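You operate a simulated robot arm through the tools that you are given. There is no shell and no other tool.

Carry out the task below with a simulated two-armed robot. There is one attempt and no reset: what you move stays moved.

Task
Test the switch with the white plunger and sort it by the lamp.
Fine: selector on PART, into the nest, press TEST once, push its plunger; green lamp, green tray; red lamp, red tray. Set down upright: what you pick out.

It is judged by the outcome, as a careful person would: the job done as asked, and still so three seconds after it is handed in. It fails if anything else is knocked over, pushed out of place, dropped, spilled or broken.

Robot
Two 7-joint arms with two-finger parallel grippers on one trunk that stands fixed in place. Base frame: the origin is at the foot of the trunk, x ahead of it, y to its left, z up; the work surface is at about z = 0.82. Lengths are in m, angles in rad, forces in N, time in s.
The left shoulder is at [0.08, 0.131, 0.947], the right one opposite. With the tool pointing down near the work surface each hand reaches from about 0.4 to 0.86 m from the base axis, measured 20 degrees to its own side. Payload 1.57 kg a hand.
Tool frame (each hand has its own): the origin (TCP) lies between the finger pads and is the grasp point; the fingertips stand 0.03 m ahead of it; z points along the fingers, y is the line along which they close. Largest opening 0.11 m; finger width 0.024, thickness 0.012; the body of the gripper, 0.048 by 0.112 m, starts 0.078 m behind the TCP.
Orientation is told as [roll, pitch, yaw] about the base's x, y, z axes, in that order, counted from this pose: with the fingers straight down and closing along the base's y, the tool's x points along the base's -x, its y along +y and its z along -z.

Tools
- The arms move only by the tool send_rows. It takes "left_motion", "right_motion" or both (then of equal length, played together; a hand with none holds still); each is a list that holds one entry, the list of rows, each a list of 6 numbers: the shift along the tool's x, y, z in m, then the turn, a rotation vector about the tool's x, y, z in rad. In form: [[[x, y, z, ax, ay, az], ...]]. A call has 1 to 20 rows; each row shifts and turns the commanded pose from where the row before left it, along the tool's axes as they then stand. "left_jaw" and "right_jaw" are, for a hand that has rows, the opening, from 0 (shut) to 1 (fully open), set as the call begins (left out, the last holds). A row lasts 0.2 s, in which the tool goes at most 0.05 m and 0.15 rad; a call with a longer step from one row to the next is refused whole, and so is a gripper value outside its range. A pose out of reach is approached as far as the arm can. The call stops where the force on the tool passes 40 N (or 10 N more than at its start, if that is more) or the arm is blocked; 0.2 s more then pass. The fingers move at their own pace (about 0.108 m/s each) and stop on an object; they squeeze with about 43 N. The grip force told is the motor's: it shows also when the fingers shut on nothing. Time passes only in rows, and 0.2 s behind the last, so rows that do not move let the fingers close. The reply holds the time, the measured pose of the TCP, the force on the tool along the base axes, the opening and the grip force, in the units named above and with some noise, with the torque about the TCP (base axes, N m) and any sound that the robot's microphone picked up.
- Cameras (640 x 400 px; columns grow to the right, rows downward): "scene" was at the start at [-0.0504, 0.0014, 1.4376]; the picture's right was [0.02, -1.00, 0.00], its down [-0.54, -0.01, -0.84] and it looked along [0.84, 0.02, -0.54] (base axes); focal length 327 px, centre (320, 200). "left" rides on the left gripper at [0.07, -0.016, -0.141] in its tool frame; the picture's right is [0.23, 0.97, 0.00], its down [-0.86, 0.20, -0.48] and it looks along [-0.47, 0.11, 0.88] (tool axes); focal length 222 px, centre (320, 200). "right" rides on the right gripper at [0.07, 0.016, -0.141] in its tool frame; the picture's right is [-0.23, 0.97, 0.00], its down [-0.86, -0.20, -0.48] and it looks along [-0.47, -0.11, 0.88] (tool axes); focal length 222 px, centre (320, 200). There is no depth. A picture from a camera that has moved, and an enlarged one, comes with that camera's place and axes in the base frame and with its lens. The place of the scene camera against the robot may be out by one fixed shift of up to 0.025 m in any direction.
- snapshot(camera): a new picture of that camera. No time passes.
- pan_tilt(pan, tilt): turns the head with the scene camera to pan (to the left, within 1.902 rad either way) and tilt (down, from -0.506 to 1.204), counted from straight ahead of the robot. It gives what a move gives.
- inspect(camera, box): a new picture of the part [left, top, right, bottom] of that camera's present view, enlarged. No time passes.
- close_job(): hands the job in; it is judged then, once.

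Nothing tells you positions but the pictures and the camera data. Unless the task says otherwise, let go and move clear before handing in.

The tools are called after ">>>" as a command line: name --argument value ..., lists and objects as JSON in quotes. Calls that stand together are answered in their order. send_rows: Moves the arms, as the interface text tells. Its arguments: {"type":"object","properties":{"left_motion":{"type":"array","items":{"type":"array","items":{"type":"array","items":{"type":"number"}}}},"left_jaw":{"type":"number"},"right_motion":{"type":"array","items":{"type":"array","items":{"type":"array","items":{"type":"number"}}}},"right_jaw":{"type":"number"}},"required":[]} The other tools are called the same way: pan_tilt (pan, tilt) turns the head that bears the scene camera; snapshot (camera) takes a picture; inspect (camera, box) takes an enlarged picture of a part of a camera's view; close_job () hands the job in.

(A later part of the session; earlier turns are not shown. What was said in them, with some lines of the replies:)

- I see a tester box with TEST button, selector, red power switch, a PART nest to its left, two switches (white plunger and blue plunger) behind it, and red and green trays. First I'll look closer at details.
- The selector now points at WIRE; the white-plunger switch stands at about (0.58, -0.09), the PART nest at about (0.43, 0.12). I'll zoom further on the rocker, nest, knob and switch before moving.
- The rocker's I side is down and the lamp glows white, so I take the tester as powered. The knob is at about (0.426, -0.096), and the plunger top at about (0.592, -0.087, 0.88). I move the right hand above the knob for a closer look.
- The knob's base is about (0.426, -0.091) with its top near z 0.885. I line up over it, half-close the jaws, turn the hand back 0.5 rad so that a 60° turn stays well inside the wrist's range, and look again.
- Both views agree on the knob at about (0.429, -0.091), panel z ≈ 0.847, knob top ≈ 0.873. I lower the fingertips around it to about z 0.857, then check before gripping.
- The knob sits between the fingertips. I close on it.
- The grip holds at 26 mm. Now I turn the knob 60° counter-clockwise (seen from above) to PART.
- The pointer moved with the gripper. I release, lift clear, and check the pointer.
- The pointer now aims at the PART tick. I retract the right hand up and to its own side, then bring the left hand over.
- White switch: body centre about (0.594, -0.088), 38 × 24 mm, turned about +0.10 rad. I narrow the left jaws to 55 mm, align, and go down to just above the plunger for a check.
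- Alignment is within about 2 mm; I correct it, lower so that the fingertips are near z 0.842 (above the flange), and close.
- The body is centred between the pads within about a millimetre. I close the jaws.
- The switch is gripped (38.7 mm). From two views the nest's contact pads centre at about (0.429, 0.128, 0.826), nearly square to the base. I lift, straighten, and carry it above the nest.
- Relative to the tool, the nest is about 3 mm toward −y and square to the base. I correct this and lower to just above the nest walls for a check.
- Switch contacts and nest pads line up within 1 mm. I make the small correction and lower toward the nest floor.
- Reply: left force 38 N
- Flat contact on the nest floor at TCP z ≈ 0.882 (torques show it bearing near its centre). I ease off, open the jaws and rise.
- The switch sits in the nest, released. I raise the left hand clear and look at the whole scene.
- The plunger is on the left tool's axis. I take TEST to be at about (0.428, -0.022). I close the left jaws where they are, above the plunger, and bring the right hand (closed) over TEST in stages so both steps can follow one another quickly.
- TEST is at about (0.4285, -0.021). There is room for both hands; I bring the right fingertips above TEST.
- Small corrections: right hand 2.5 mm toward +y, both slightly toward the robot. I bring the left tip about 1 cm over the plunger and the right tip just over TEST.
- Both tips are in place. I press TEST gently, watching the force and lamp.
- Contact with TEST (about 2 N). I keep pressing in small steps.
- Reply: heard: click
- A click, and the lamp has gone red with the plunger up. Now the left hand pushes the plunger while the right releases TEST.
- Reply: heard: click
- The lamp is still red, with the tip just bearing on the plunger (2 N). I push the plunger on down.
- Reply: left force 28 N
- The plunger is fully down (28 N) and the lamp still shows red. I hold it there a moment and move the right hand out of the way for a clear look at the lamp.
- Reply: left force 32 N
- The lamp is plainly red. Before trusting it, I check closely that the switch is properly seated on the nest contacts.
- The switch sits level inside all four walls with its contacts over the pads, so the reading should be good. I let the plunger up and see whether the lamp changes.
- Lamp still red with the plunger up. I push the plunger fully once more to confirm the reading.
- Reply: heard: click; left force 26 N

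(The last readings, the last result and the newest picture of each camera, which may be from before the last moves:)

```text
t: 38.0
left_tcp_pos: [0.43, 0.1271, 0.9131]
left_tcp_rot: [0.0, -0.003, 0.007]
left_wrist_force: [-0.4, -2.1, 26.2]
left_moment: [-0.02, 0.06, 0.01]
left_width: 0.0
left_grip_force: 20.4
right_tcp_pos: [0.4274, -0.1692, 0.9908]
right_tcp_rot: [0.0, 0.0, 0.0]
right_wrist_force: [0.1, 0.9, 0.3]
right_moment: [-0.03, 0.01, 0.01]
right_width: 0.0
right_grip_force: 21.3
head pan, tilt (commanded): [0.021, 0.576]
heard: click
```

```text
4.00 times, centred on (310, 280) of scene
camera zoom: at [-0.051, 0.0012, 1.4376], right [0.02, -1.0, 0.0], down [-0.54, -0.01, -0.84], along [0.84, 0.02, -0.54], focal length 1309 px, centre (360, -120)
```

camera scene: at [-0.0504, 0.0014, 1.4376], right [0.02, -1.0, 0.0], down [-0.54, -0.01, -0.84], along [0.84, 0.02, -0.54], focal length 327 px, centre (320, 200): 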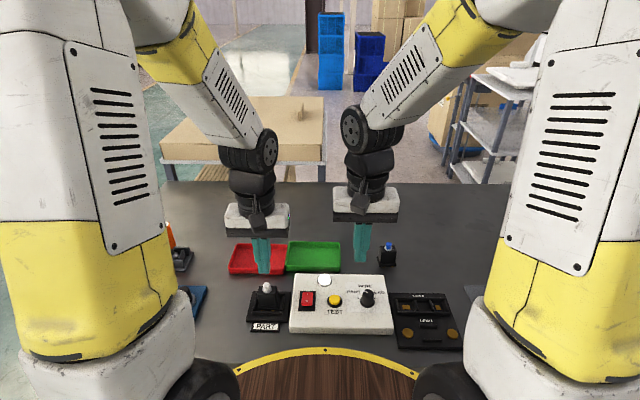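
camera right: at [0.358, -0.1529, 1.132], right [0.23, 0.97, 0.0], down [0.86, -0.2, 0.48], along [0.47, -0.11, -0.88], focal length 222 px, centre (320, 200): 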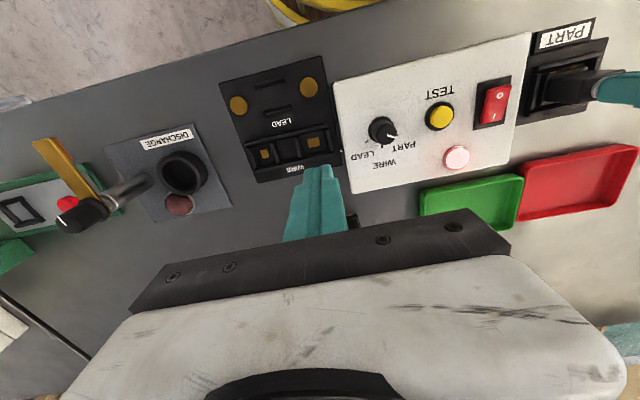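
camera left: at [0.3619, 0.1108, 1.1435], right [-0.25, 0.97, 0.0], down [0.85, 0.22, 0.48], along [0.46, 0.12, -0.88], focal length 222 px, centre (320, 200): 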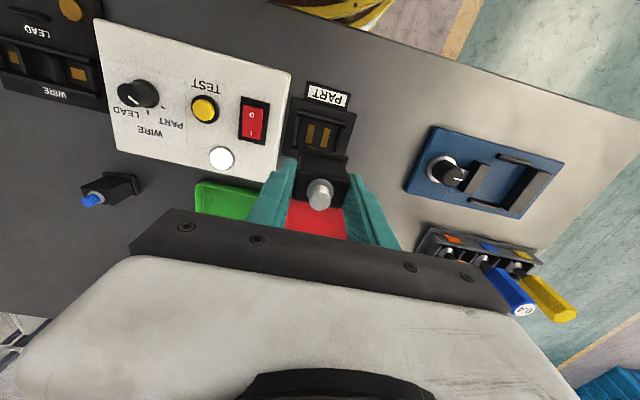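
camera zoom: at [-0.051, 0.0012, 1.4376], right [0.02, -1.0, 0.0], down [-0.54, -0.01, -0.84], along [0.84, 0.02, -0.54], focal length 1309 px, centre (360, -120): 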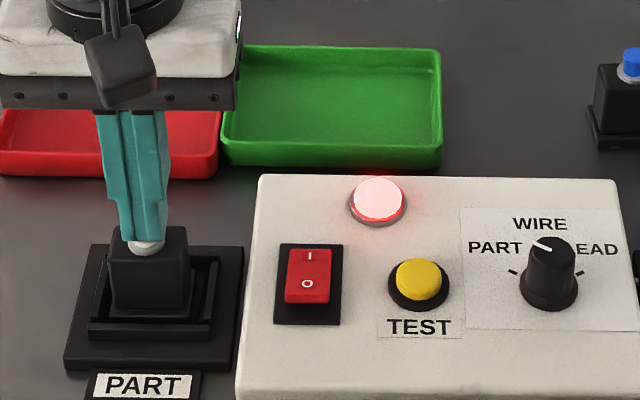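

The plunger clicks, yet the lamp stays red on both pushes: the switch is bad, so it goes in the red tray. I rise, open the left jaws and check alignment over the switch.

>>> send_rows --left_motion '[[[0, 0, -0.01, 0, 0, 0], [0, 0, -0.02, 0, 0, 0], [-0.001, -0.0008, -0.02, 0, 0, 0], [0, 0, 0, 0, 0, 0]]]'

>>> send_rows --left_motion '[[[0, 0, 0, 0, 0, 0], [0, 0, 0, 0, 0, 0], [0, 0, 0, 0, 0, 0]]]' --left_jaw 0.5

>>> inspect --camera "left" --box '[240, 90, 400, 190]'

>>> snapshot --camera "scene"

```text
t: 39.0
left_tcp_pos: [0.4298, 0.1261, 0.9631]
left_tcp_rot: [-0.001, 0.002, 0.005]
left_wrist_force: [0.5, 0.0, 0.2]
left_moment: [0.03, 0.02, -0.02]
left_width: 0.0
left_grip_force: 20.9
right_tcp_pos: [0.4283, -0.1693, 0.9907]
right_tcp_rot: [0.001, 0.0, 0.0]
right_wrist_force: [0.4, 0.2, 0.7]
right_moment: [0.02, 0.01, -0.01]
right_width: 0.0
right_grip_force: 21.4
head pan, tilt (commanded): [0.021, 0.576]
```

```text
t: 39.8
left_tcp_pos: [0.43, 0.1274, 0.9631]
left_tcp_rot: [-0.001, -0.001, 0.006]
left_wrist_force: [-0.5, 0.1, 0.4]
left_moment: [0.01, 0.01, -0.01]
left_width: 0.0553
left_grip_force: 0.1
right_tcp_pos: [0.4279, -0.1691, 0.9913]
right_tcp_rot: [0.001, 0.0, 0.0]
right_wrist_force: [0.4, 1.1, -0.5]
right_moment: [0.0, -0.05, 0.02]
right_width: 0.0002
right_grip_force: 21.0
head pan, tilt (commanded): [0.021, 0.576]
```

```text
4.00 times, centred on (320, 140) of left
camera zoom: at [0.3609, 0.1094, 1.1039], right [-0.23, 0.97, 0.0], down [0.85, 0.2, 0.48], along [0.47, 0.11, -0.88], focal length 888 px, centre (320, 440)
```

zoom: 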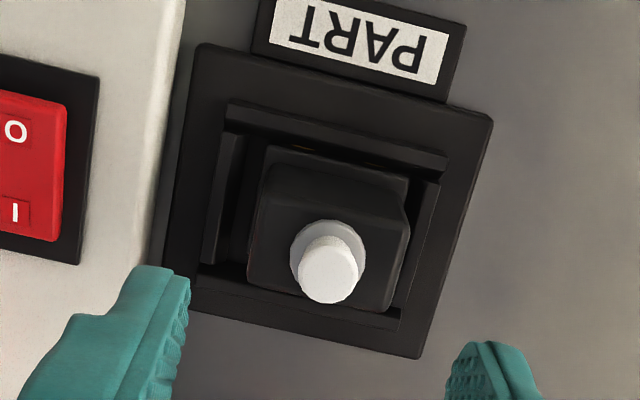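

```text
taken
camera scene: at [-0.0504, 0.0014, 1.4376], right [0.02, -1.0, 0.0], down [-0.54, -0.01, -0.84], along [0.84, 0.02, -0.54], focal length 327 px, centre (320, 200)
```

scene: 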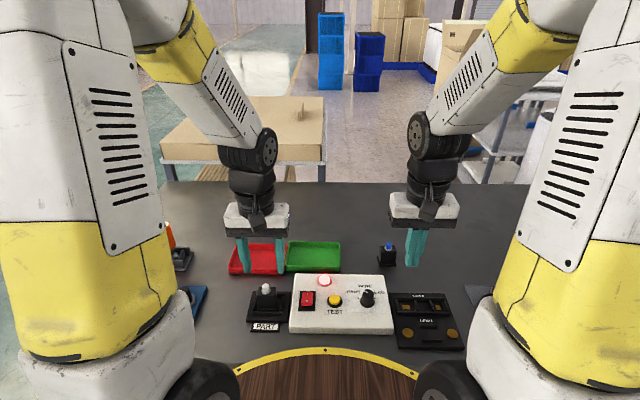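

>>> inspect --camera "left" --box '[285, 110, 365, 180]'

>>> inspect --camera "scene" --box '[250, 275, 300, 320]'

```text
5.71 times, centred on (325, 145) of left
camera zoom: at [0.3609, 0.1094, 1.1039], right [-0.23, 0.97, 0.0], down [0.85, 0.2, 0.48], along [0.47, 0.11, -0.88], focal length 1269 px, centre (291, 514)
```

zoom: 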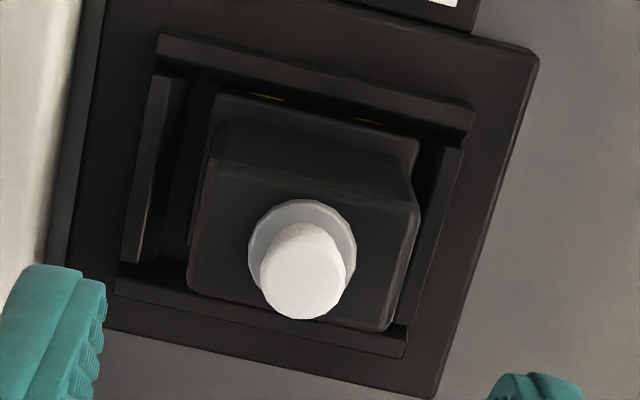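

```text
8.89 times, centred on (275, 298) of scene
camera zoom: at [-0.0504, 0.0014, 1.4376], right [0.02, -1.0, 0.0], down [-0.54, -0.01, -0.84], along [0.84, 0.02, -0.54], focal length 2909 px, centre (720, -667)
```

zoom: 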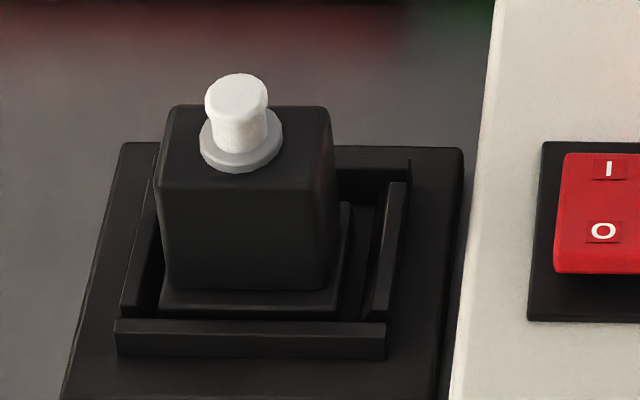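

The switch slid about 3.5 mm toward me within the pocket during the second push but is upright and square. I re-centre on it, lower and grip it as before.

>>> send_rows --left_motion '[[[0.0036, 0.0016, 0, 0, 0, 0], [0, 0, 0.025, 0, 0, 0], [0, 0, 0.025, 0, 0, 0], [0, 0, 0.02, 0, 0, 0], [0, 0, 0.0113, 0, 0, 0], [0, 0, 0, 0, 0, 0]]]'

>>> inspect --camera "left" --box '[240, 110, 400, 210]'

>>> inspect --camera "scene" --box '[240, 260, 310, 320]'

```text
t: 41.2
left_tcp_pos: [0.4265, 0.1278, 0.8825]
left_tcp_rot: [0.0, 0.0, 0.006]
left_wrist_force: [-0.6, -0.1, 0.1]
left_moment: [0.0, -0.02, 0.01]
left_width: 0.055
left_grip_force: 0.0
right_tcp_pos: [0.4289, -0.1693, 0.9906]
right_tcp_rot: [-0.002, 0.001, -0.002]
right_wrist_force: [-0.6, -1.1, 0.6]
right_moment: [0.03, 0.0, 0.03]
right_width: 0.0003
right_grip_force: 21.2
head pan, tilt (commanded): [0.021, 0.576]
```

```text
4.00 times, centred on (320, 160) of left
camera zoom: at [0.3572, 0.1111, 1.0227], right [-0.23, 0.97, 0.0], down [0.85, 0.2, 0.48], along [0.47, 0.11, -0.88], focal length 888 px, centre (320, 360)
```

zoom: 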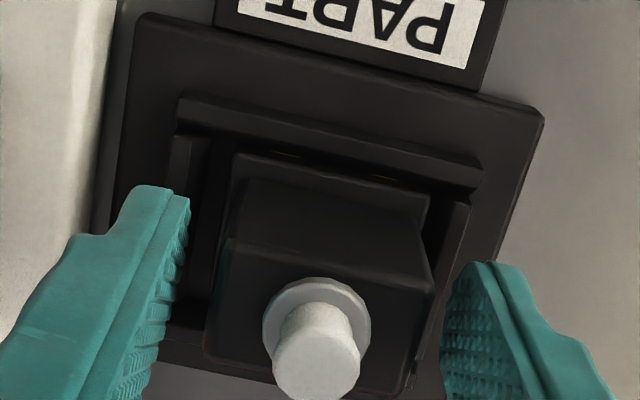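

```text
6.67 times, centred on (275, 290) of scene
camera zoom: at [-0.0504, 0.0014, 1.4376], right [0.02, -1.0, 0.0], down [-0.54, -0.01, -0.84], along [0.84, 0.02, -0.54], focal length 2182 px, centre (620, -400)
```

zoom: 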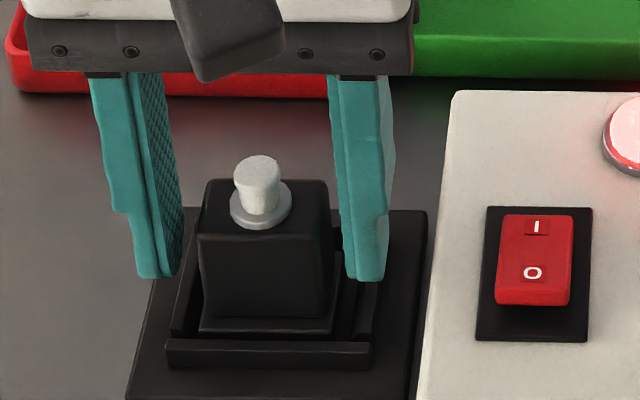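

>>> send_rows --left_motion '[[[0, 0, 0, 0, 0, 0], [0, 0, 0, 0, 0, 0], [0, 0, 0, 0, 0, 0]]]' --left_jaw 0

>>> send_rows --left_motion '[[[0, 0, -0.01, 0, 0, 0], [0, 0, -0.02, 0, 0, 0], [0, 0, -0.04, 0, 0, 0], [0, 0, -0.04, 0, 0, 0], [0, 0, 0, 0, 0, 0]]]'

>>> snapshot --camera "left"

>>> inspect --camera "scene" --box '[200, 200, 380, 330]'

```text
t: 42.0
left_tcp_pos: [0.4271, 0.1275, 0.8817]
left_tcp_rot: [-0.001, 0.001, 0.004]
left_wrist_force: [-0.3, 0.6, 0.0]
left_moment: [-0.01, -0.02, 0.0]
left_width: 0.0389
left_grip_force: 42.2
right_tcp_pos: [0.429, -0.1682, 0.99]
right_tcp_rot: [0.001, 0.0, 0.0]
right_wrist_force: [-0.3, -1.0, 0.6]
right_moment: [0.01, -0.01, -0.01]
right_width: 0.0003
right_grip_force: 21.1
head pan, tilt (commanded): [0.021, 0.576]
```

```text
t: 43.2
left_tcp_pos: [0.4272, 0.1249, 0.992]
left_tcp_rot: [0.0, -0.001, 0.004]
left_wrist_force: [0.5, 0.1, -0.1]
left_moment: [-0.02, 0.01, 0.04]
left_width: 0.0389
left_grip_force: 42.8
right_tcp_pos: [0.4276, -0.1677, 0.9906]
right_tcp_rot: [0.001, -0.002, 0.002]
right_wrist_force: [0.8, 0.3, -0.1]
right_moment: [-0.04, 0.0, 0.01]
right_width: 0.0
right_grip_force: 21.0
head pan, tilt (commanded): [0.021, 0.576]
```

```text
taken
camera left: at [0.358, 0.1095, 1.1326], right [-0.23, 0.97, 0.0], down [0.85, 0.2, 0.48], along [0.47, 0.11, -0.88], focal length 222 px, centre (320, 200)
```

left: 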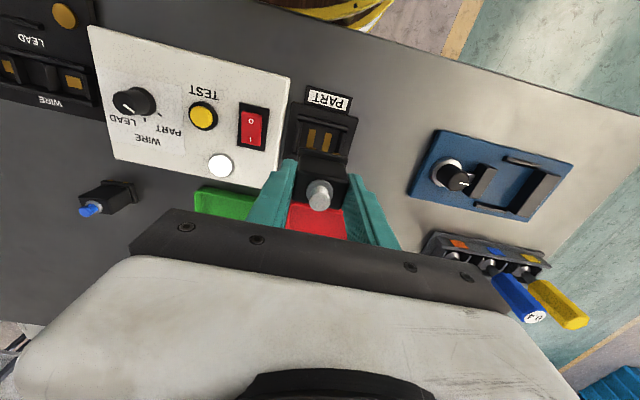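

```text
3.08 times, centred on (290, 265) of scene
camera zoom: at [-0.0503, 0.0014, 1.4376], right [0.02, -1.0, 0.0], down [-0.54, -0.01, -0.84], along [0.84, 0.02, -0.54], focal length 1007 px, centre (412, 0)
```

zoom: 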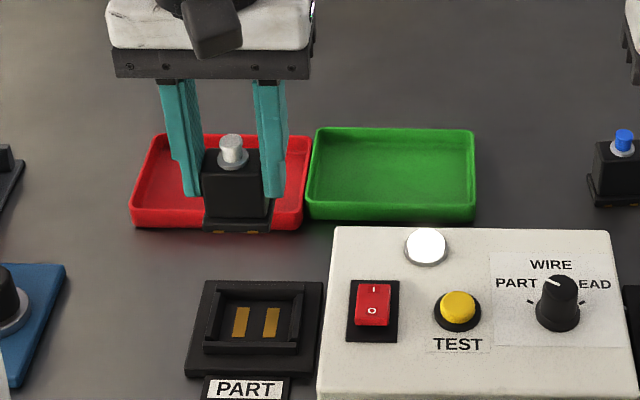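

The lamp returned to white once the part left the nest. The red tray spans about x 0.53–0.62, y 0.10–0.24; I carry the switch over its middle.

>>> send_rows --left_motion '[[[-0.03, 0.009, 0, 0, 0, 0], [-0.037, 0.0115, 0, 0, 0, 0], [-0.037, 0.0115, 0, 0, 0, 0], [-0.037, 0.0115, 0, 0, 0, 0], [-0.007, 0.0025, 0, 0, 0, 0], [0, 0, 0, 0, 0, 0]]]'

>>> snapshot --camera "left"

>>> inspect --camera "scene" --box '[190, 150, 370, 290]'

```text
t: 44.6
left_tcp_pos: [0.5751, 0.173, 0.9907]
left_tcp_rot: [0.001, 0.0, 0.006]
left_wrist_force: [0.0, -0.3, 0.1]
left_moment: [-0.03, -0.02, -0.01]
left_width: 0.0386
left_grip_force: 42.6
right_tcp_pos: [0.429, -0.168, 0.99]
right_tcp_rot: [0.0, 0.001, 0.001]
right_wrist_force: [1.4, 1.0, -0.2]
right_moment: [0.01, 0.01, 0.02]
right_width: 0.0001
right_grip_force: 21.1
head pan, tilt (commanded): [0.021, 0.576]
```

```text
taken
camera left: at [0.5059, 0.1571, 1.1328], right [-0.23, 0.97, 0.0], down [0.85, 0.2, 0.48], along [0.47, 0.11, -0.88], focal length 222 px, centre (320, 200)
```

left: 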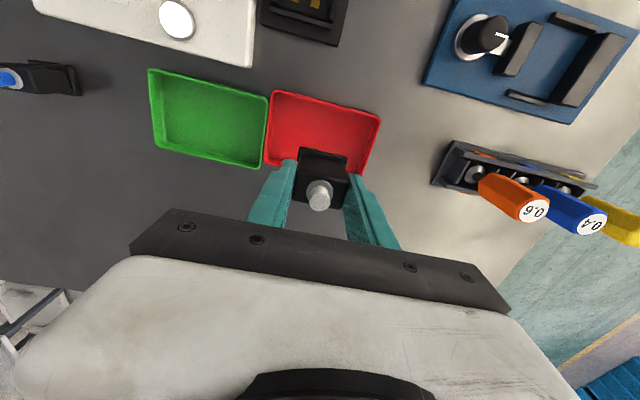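

```text
2.86 times, centred on (280, 220) of scene
camera zoom: at [-0.0503, 0.0014, 1.4376], right [0.02, -1.0, 0.0], down [-0.54, -0.01, -0.84], along [0.84, 0.02, -0.54], focal length 935 px, centre (434, 143)
```

zoom: 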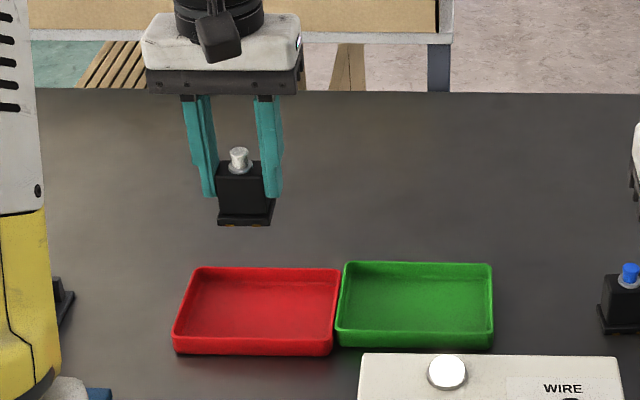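

The tray's centre works out at about (0.576, 0.173), right under the hand. I lower toward its floor.

>>> send_rows --left_motion '[[[0, 0, 0.03, 0, 0, 0], [0, 0, 0.03, 0, 0, 0], [0, 0, 0.025, 0, 0, 0], [0, 0, 0.015, 0, 0, 0], [0, 0, 0, 0, 0, 0]]]'

>>> inspect --camera "left" --box '[220, 60, 420, 210]'

>>> inspect --camera "scene" --box '[215, 190, 315, 290]'

```text
t: 45.8
left_tcp_pos: [0.576, 0.1743, 0.8911]
left_tcp_rot: [0.0, -0.001, 0.005]
left_wrist_force: [-0.3, 0.9, -0.6]
left_moment: [0.01, 0.02, 0.03]
left_width: 0.0387
left_grip_force: 43.2
right_tcp_pos: [0.4282, -0.1685, 0.9912]
right_tcp_rot: [0.001, -0.001, 0.0]
right_wrist_force: [-0.4, -0.6, 0.8]
right_moment: [-0.03, 0.02, -0.02]
right_width: 0.0
right_grip_force: 21.4
head pan, tilt (commanded): [0.021, 0.576]
```

```text
2.67 times, centred on (320, 135) of left
camera zoom: at [0.5057, 0.1575, 1.0323], right [-0.23, 0.97, 0.0], down [0.85, 0.2, 0.48], along [0.47, 0.11, -0.88], focal length 592 px, centre (320, 373)
```

zoom: 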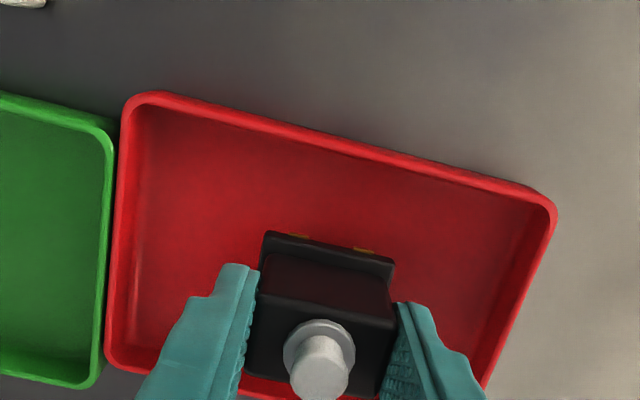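

```text
4.00 times, centred on (265, 240) of scene
camera zoom: at [-0.0504, 0.0014, 1.4376], right [0.02, -1.0, 0.0], down [-0.54, -0.01, -0.84], along [0.84, 0.02, -0.54], focal length 1309 px, centre (540, 40)
```

zoom: 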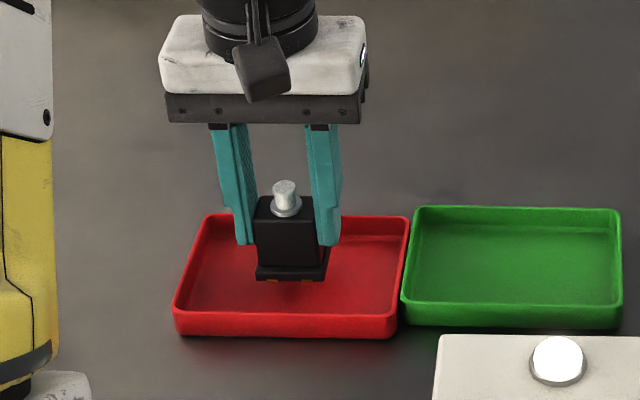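

>>> send_rows --left_motion '[[[0, 0, 0.006, 0, 0, 0], [0, 0, 0.005, 0, 0, 0], [0, 0, 0, 0, 0, 0]]]'

>>> inspect --camera "scene" --box '[225, 220, 305, 285]'

```text
t: 46.6
left_tcp_pos: [0.5744, 0.1726, 0.8811]
left_tcp_rot: [0.001, 0.0, 0.007]
left_wrist_force: [1.0, -0.4, -0.3]
left_moment: [-0.05, -0.02, 0.03]
left_width: 0.0388
left_grip_force: 42.8
right_tcp_pos: [0.428, -0.168, 0.99]
right_tcp_rot: [-0.001, 0.0, 0.0]
right_wrist_force: [-0.2, -0.7, 0.9]
right_moment: [0.01, 0.0, 0.03]
right_width: 0.0001
right_grip_force: 21.2
head pan, tilt (commanded): [0.021, 0.576]
```

```text
6.15 times, centred on (265, 252) of scene
camera zoom: at [-0.0503, 0.0014, 1.4376], right [0.02, -1.0, 0.0], down [-0.54, -0.01, -0.84], along [0.84, 0.02, -0.54], focal length 2014 px, centre (658, -123)
```

zoom: 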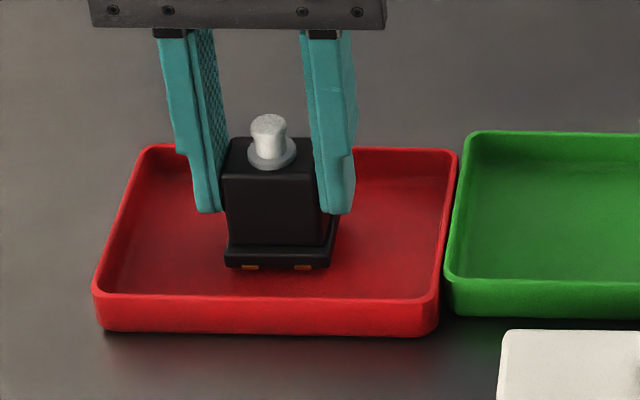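

>>> send_rows --left_motion '[[[0, 0, 0.0015, 0, 0, 0], [0, 0, 0.0015, 0, 0, 0], [0, 0, 0, 0, 0, 0]]]'

```text
t: 47.4
left_tcp_pos: [0.5757, 0.1746, 0.8772]
left_tcp_rot: [0.0, 0.0, 0.005]
left_wrist_force: [-0.7, 0.6, -0.7]
left_moment: [0.01, -0.01, 0.01]
left_width: 0.0391
left_grip_force: 43.0
right_tcp_pos: [0.4289, -0.1689, 0.9898]
right_tcp_rot: [0.0, -0.001, 0.0]
right_wrist_force: [0.5, -0.8, -0.3]
right_moment: [0.03, 0.0, 0.03]
right_width: 0.0002
right_grip_force: 21.6
head pan, tilt (commanded): [0.021, 0.576]
```

No contact yet; I lower in small steps until the switch bears on the tray floor.

>>> send_rows --left_motion '[[[0, 0, 0.001, 0, 0, 0], [0, 0, 0.001, 0, 0, 0], [0, 0, 0, 0, 0, 0]]]'

>>> inspect --camera "scene" --box '[245, 230, 285, 265]'

```text
t: 48.2
left_tcp_pos: [0.5762, 0.1743, 0.8762]
left_tcp_rot: [0.0, 0.001, 0.006]
left_wrist_force: [0.5, -0.9, 3.0]
left_moment: [0.01, -0.01, 0.0]
left_width: 0.0389
left_grip_force: 43.2
right_tcp_pos: [0.4289, -0.1686, 0.9907]
right_tcp_rot: [-0.001, 0.001, 0.0]
right_wrist_force: [-0.2, -0.7, -0.3]
right_moment: [-0.03, -0.04, -0.03]
right_width: 0.0001
right_grip_force: 21.6
head pan, tilt (commanded): [0.021, 0.576]
```

```text
11.43 times, centred on (265, 248) of scene
camera zoom: at [-0.0504, 0.0014, 1.4376], right [0.02, -1.0, 0.0], down [-0.54, -0.01, -0.84], along [0.84, 0.02, -0.54], focal length 3741 px, centre (949, -343)
```

zoom: 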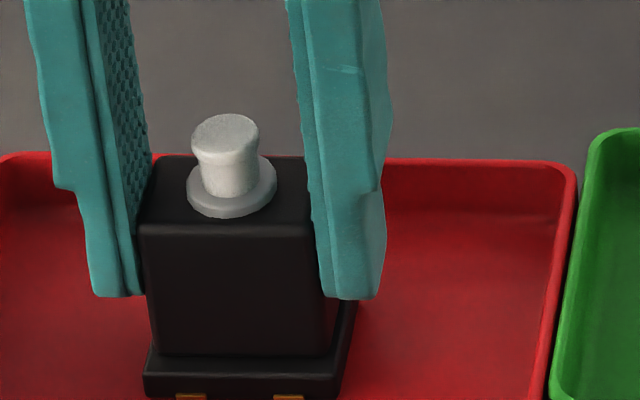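

Light contact (3 N) with the tray floor. I open the jaws and rise straight up.

>>> send_rows --left_motion '[[[0, 0, 0, 0, 0, 0], [0, 0, 0, 0, 0, 0], [0, 0, 0, 0, 0, 0]]]' --left_jaw 0.55

>>> send_rows --left_motion '[[[0, 0, -0.02, 0, 0, 0], [0, 0, -0.04, 0, 0, 0], [0, 0, -0.045, 0, 0, 0], [0, 0, -0.045, 0, 0, 0], [0, 0, -0.04, 0, 0, 0], [0, 0.03, -0.03, 0, 0, 0], [0, 0.04, -0.02, 0, 0, 0], [0, 0, 0, 0, 0, 0]]]'

>>> snapshot --camera "scene"

>>> inspect --camera "scene" --box '[220, 220, 400, 340]'

>>> snapshot --camera "left"

```text
t: 49.0
left_tcp_pos: [0.5754, 0.173, 0.8762]
left_tcp_rot: [0.0, 0.0, 0.005]
left_wrist_force: [0.5, 0.0, 0.6]
left_moment: [-0.04, -0.01, -0.01]
left_width: 0.0605
left_grip_force: 0.0
right_tcp_pos: [0.4281, -0.1685, 0.9908]
right_tcp_rot: [-0.001, 0.001, 0.0]
right_wrist_force: [-0.7, -0.5, 0.1]
right_moment: [0.01, -0.04, 0.03]
right_width: 0.0
right_grip_force: 21.5
head pan, tilt (commanded): [0.021, 0.576]
```

```text
t: 50.8
left_tcp_pos: [0.5757, 0.2419, 1.1171]
left_tcp_rot: [0.0, 0.0, 0.005]
left_wrist_force: [-0.5, -0.1, -1.2]
left_moment: [-0.01, 0.01, -0.01]
left_width: 0.0605
left_grip_force: 0.0
right_tcp_pos: [0.4281, -0.1683, 0.991]
right_tcp_rot: [0.0, -0.001, 0.002]
right_wrist_force: [-0.5, -0.6, -0.4]
right_moment: [0.01, -0.02, 0.01]
right_width: 0.0
right_grip_force: 21.1
head pan, tilt (commanded): [0.021, 0.576]
```

```text
taken
camera scene: at [-0.0504, 0.0014, 1.4376], right [0.02, -1.0, 0.0], down [-0.54, -0.01, -0.84], along [0.84, 0.02, -0.54], focal length 327 px, centre (320, 200)
```

scene: 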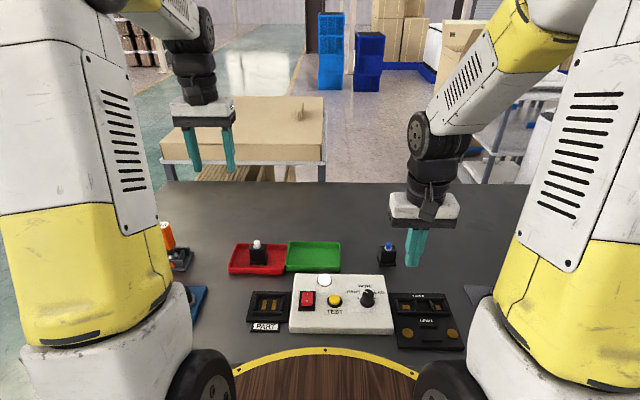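

```text
3.33 times, centred on (310, 280) of scene
camera zoom: at [-0.0504, 0.0014, 1.4376], right [0.02, -1.0, 0.0], down [-0.54, -0.01, -0.84], along [0.84, 0.02, -0.54], focal length 1091 px, centre (353, -67)
```

zoom: 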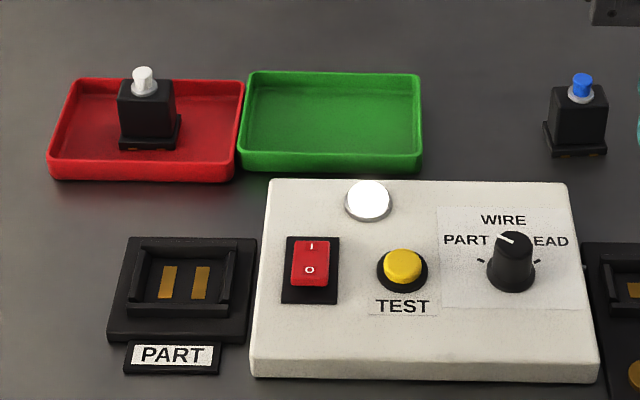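

```text
taken
camera left: at [0.5055, 0.2258, 1.2572], right [-0.23, 0.97, 0.0], down [0.85, 0.2, 0.48], along [0.47, 0.11, -0.88], focal length 222 px, centre (320, 200)
```

left: 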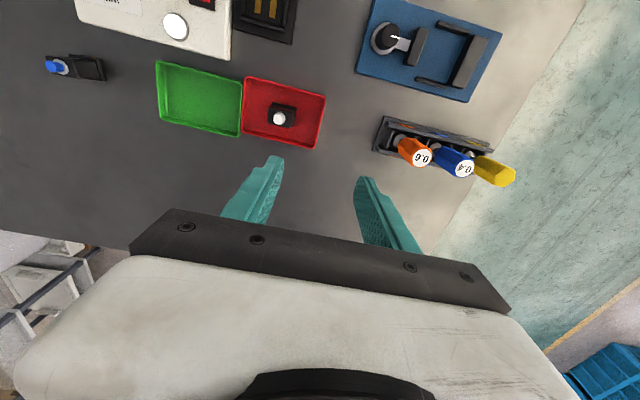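

The switch stands upright in the red tray and nothing else has shifted. I raise the right hand clear of the bench before handing in.

>>> send_rows --right_motion '[[[0, 0, -0.04, 0, 0, 0], [0, 0, -0.045, 0, 0, 0], [0, 0, -0.045, 0, 0, 0], [0, -0.02, -0.04, 0, 0, 0], [0, 0, 0, 0, 0, 0], [0, 0, 0, 0, 0, 0]]]' --right_jaw 0.5

>>> inspect --camera "scene" --box '[220, 220, 400, 340]'

```text
t: 52.2
left_tcp_pos: [0.5739, 0.2418, 1.1166]
left_tcp_rot: [-0.002, 0.0, 0.005]
left_wrist_force: [-1.1, -0.3, 0.3]
left_moment: [0.04, -0.01, -0.01]
left_width: 0.0604
left_grip_force: 0.1
right_tcp_pos: [0.4276, -0.1893, 1.1594]
right_tcp_rot: [0.0, -0.001, 0.0]
right_wrist_force: [0.7, 0.7, 0.5]
right_moment: [0.02, 0.01, -0.03]
right_width: 0.0548
right_grip_force: 0.1
head pan, tilt (commanded): [0.021, 0.576]
```

```text
3.33 times, centred on (310, 280) of scene
camera zoom: at [-0.0504, 0.0014, 1.4376], right [0.02, -1.0, 0.0], down [-0.54, -0.01, -0.84], along [0.84, 0.02, -0.54], focal length 1091 px, centre (353, -67)
```

zoom: 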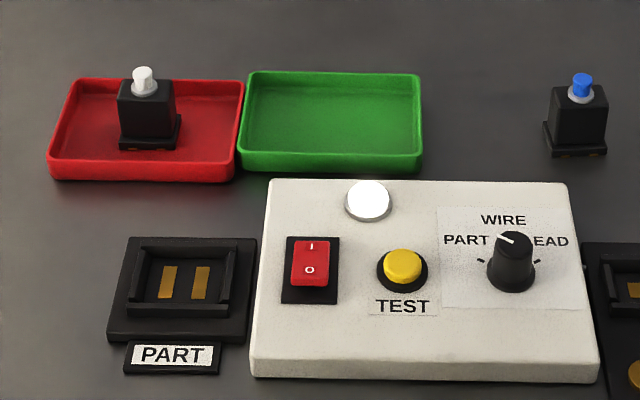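

The white-plunger switch tested red and stands upright in the red tray. The selector is on PART and both hands are clear, so I hand the job in.

>>> close_job

```text
The job is handed in.
```

I tested the white-plunger switch. The lamp showed red, so the switch now stands upright in the red tray, and the job is handed in.

- **Test:** I turned the selector to PART, seated the switch in the nest and pressed TEST once. The lamp turned red as soon as TEST clicked, before I had touched the plunger. I pushed the plunger all the way down twice and the lamp stayed red both times.
- **Seating:** The second push slid the switch about 3.5 mm inside the nest. On the first push it was still where I had placed it, with its contacts lined up on the nest's pads, so I trust the red result.
- **After the test:** The lamp went back to white when I lifted the switch out. Nothing else on the bench moved apart from the selector, which is still on PART. Both hands are open and clear.
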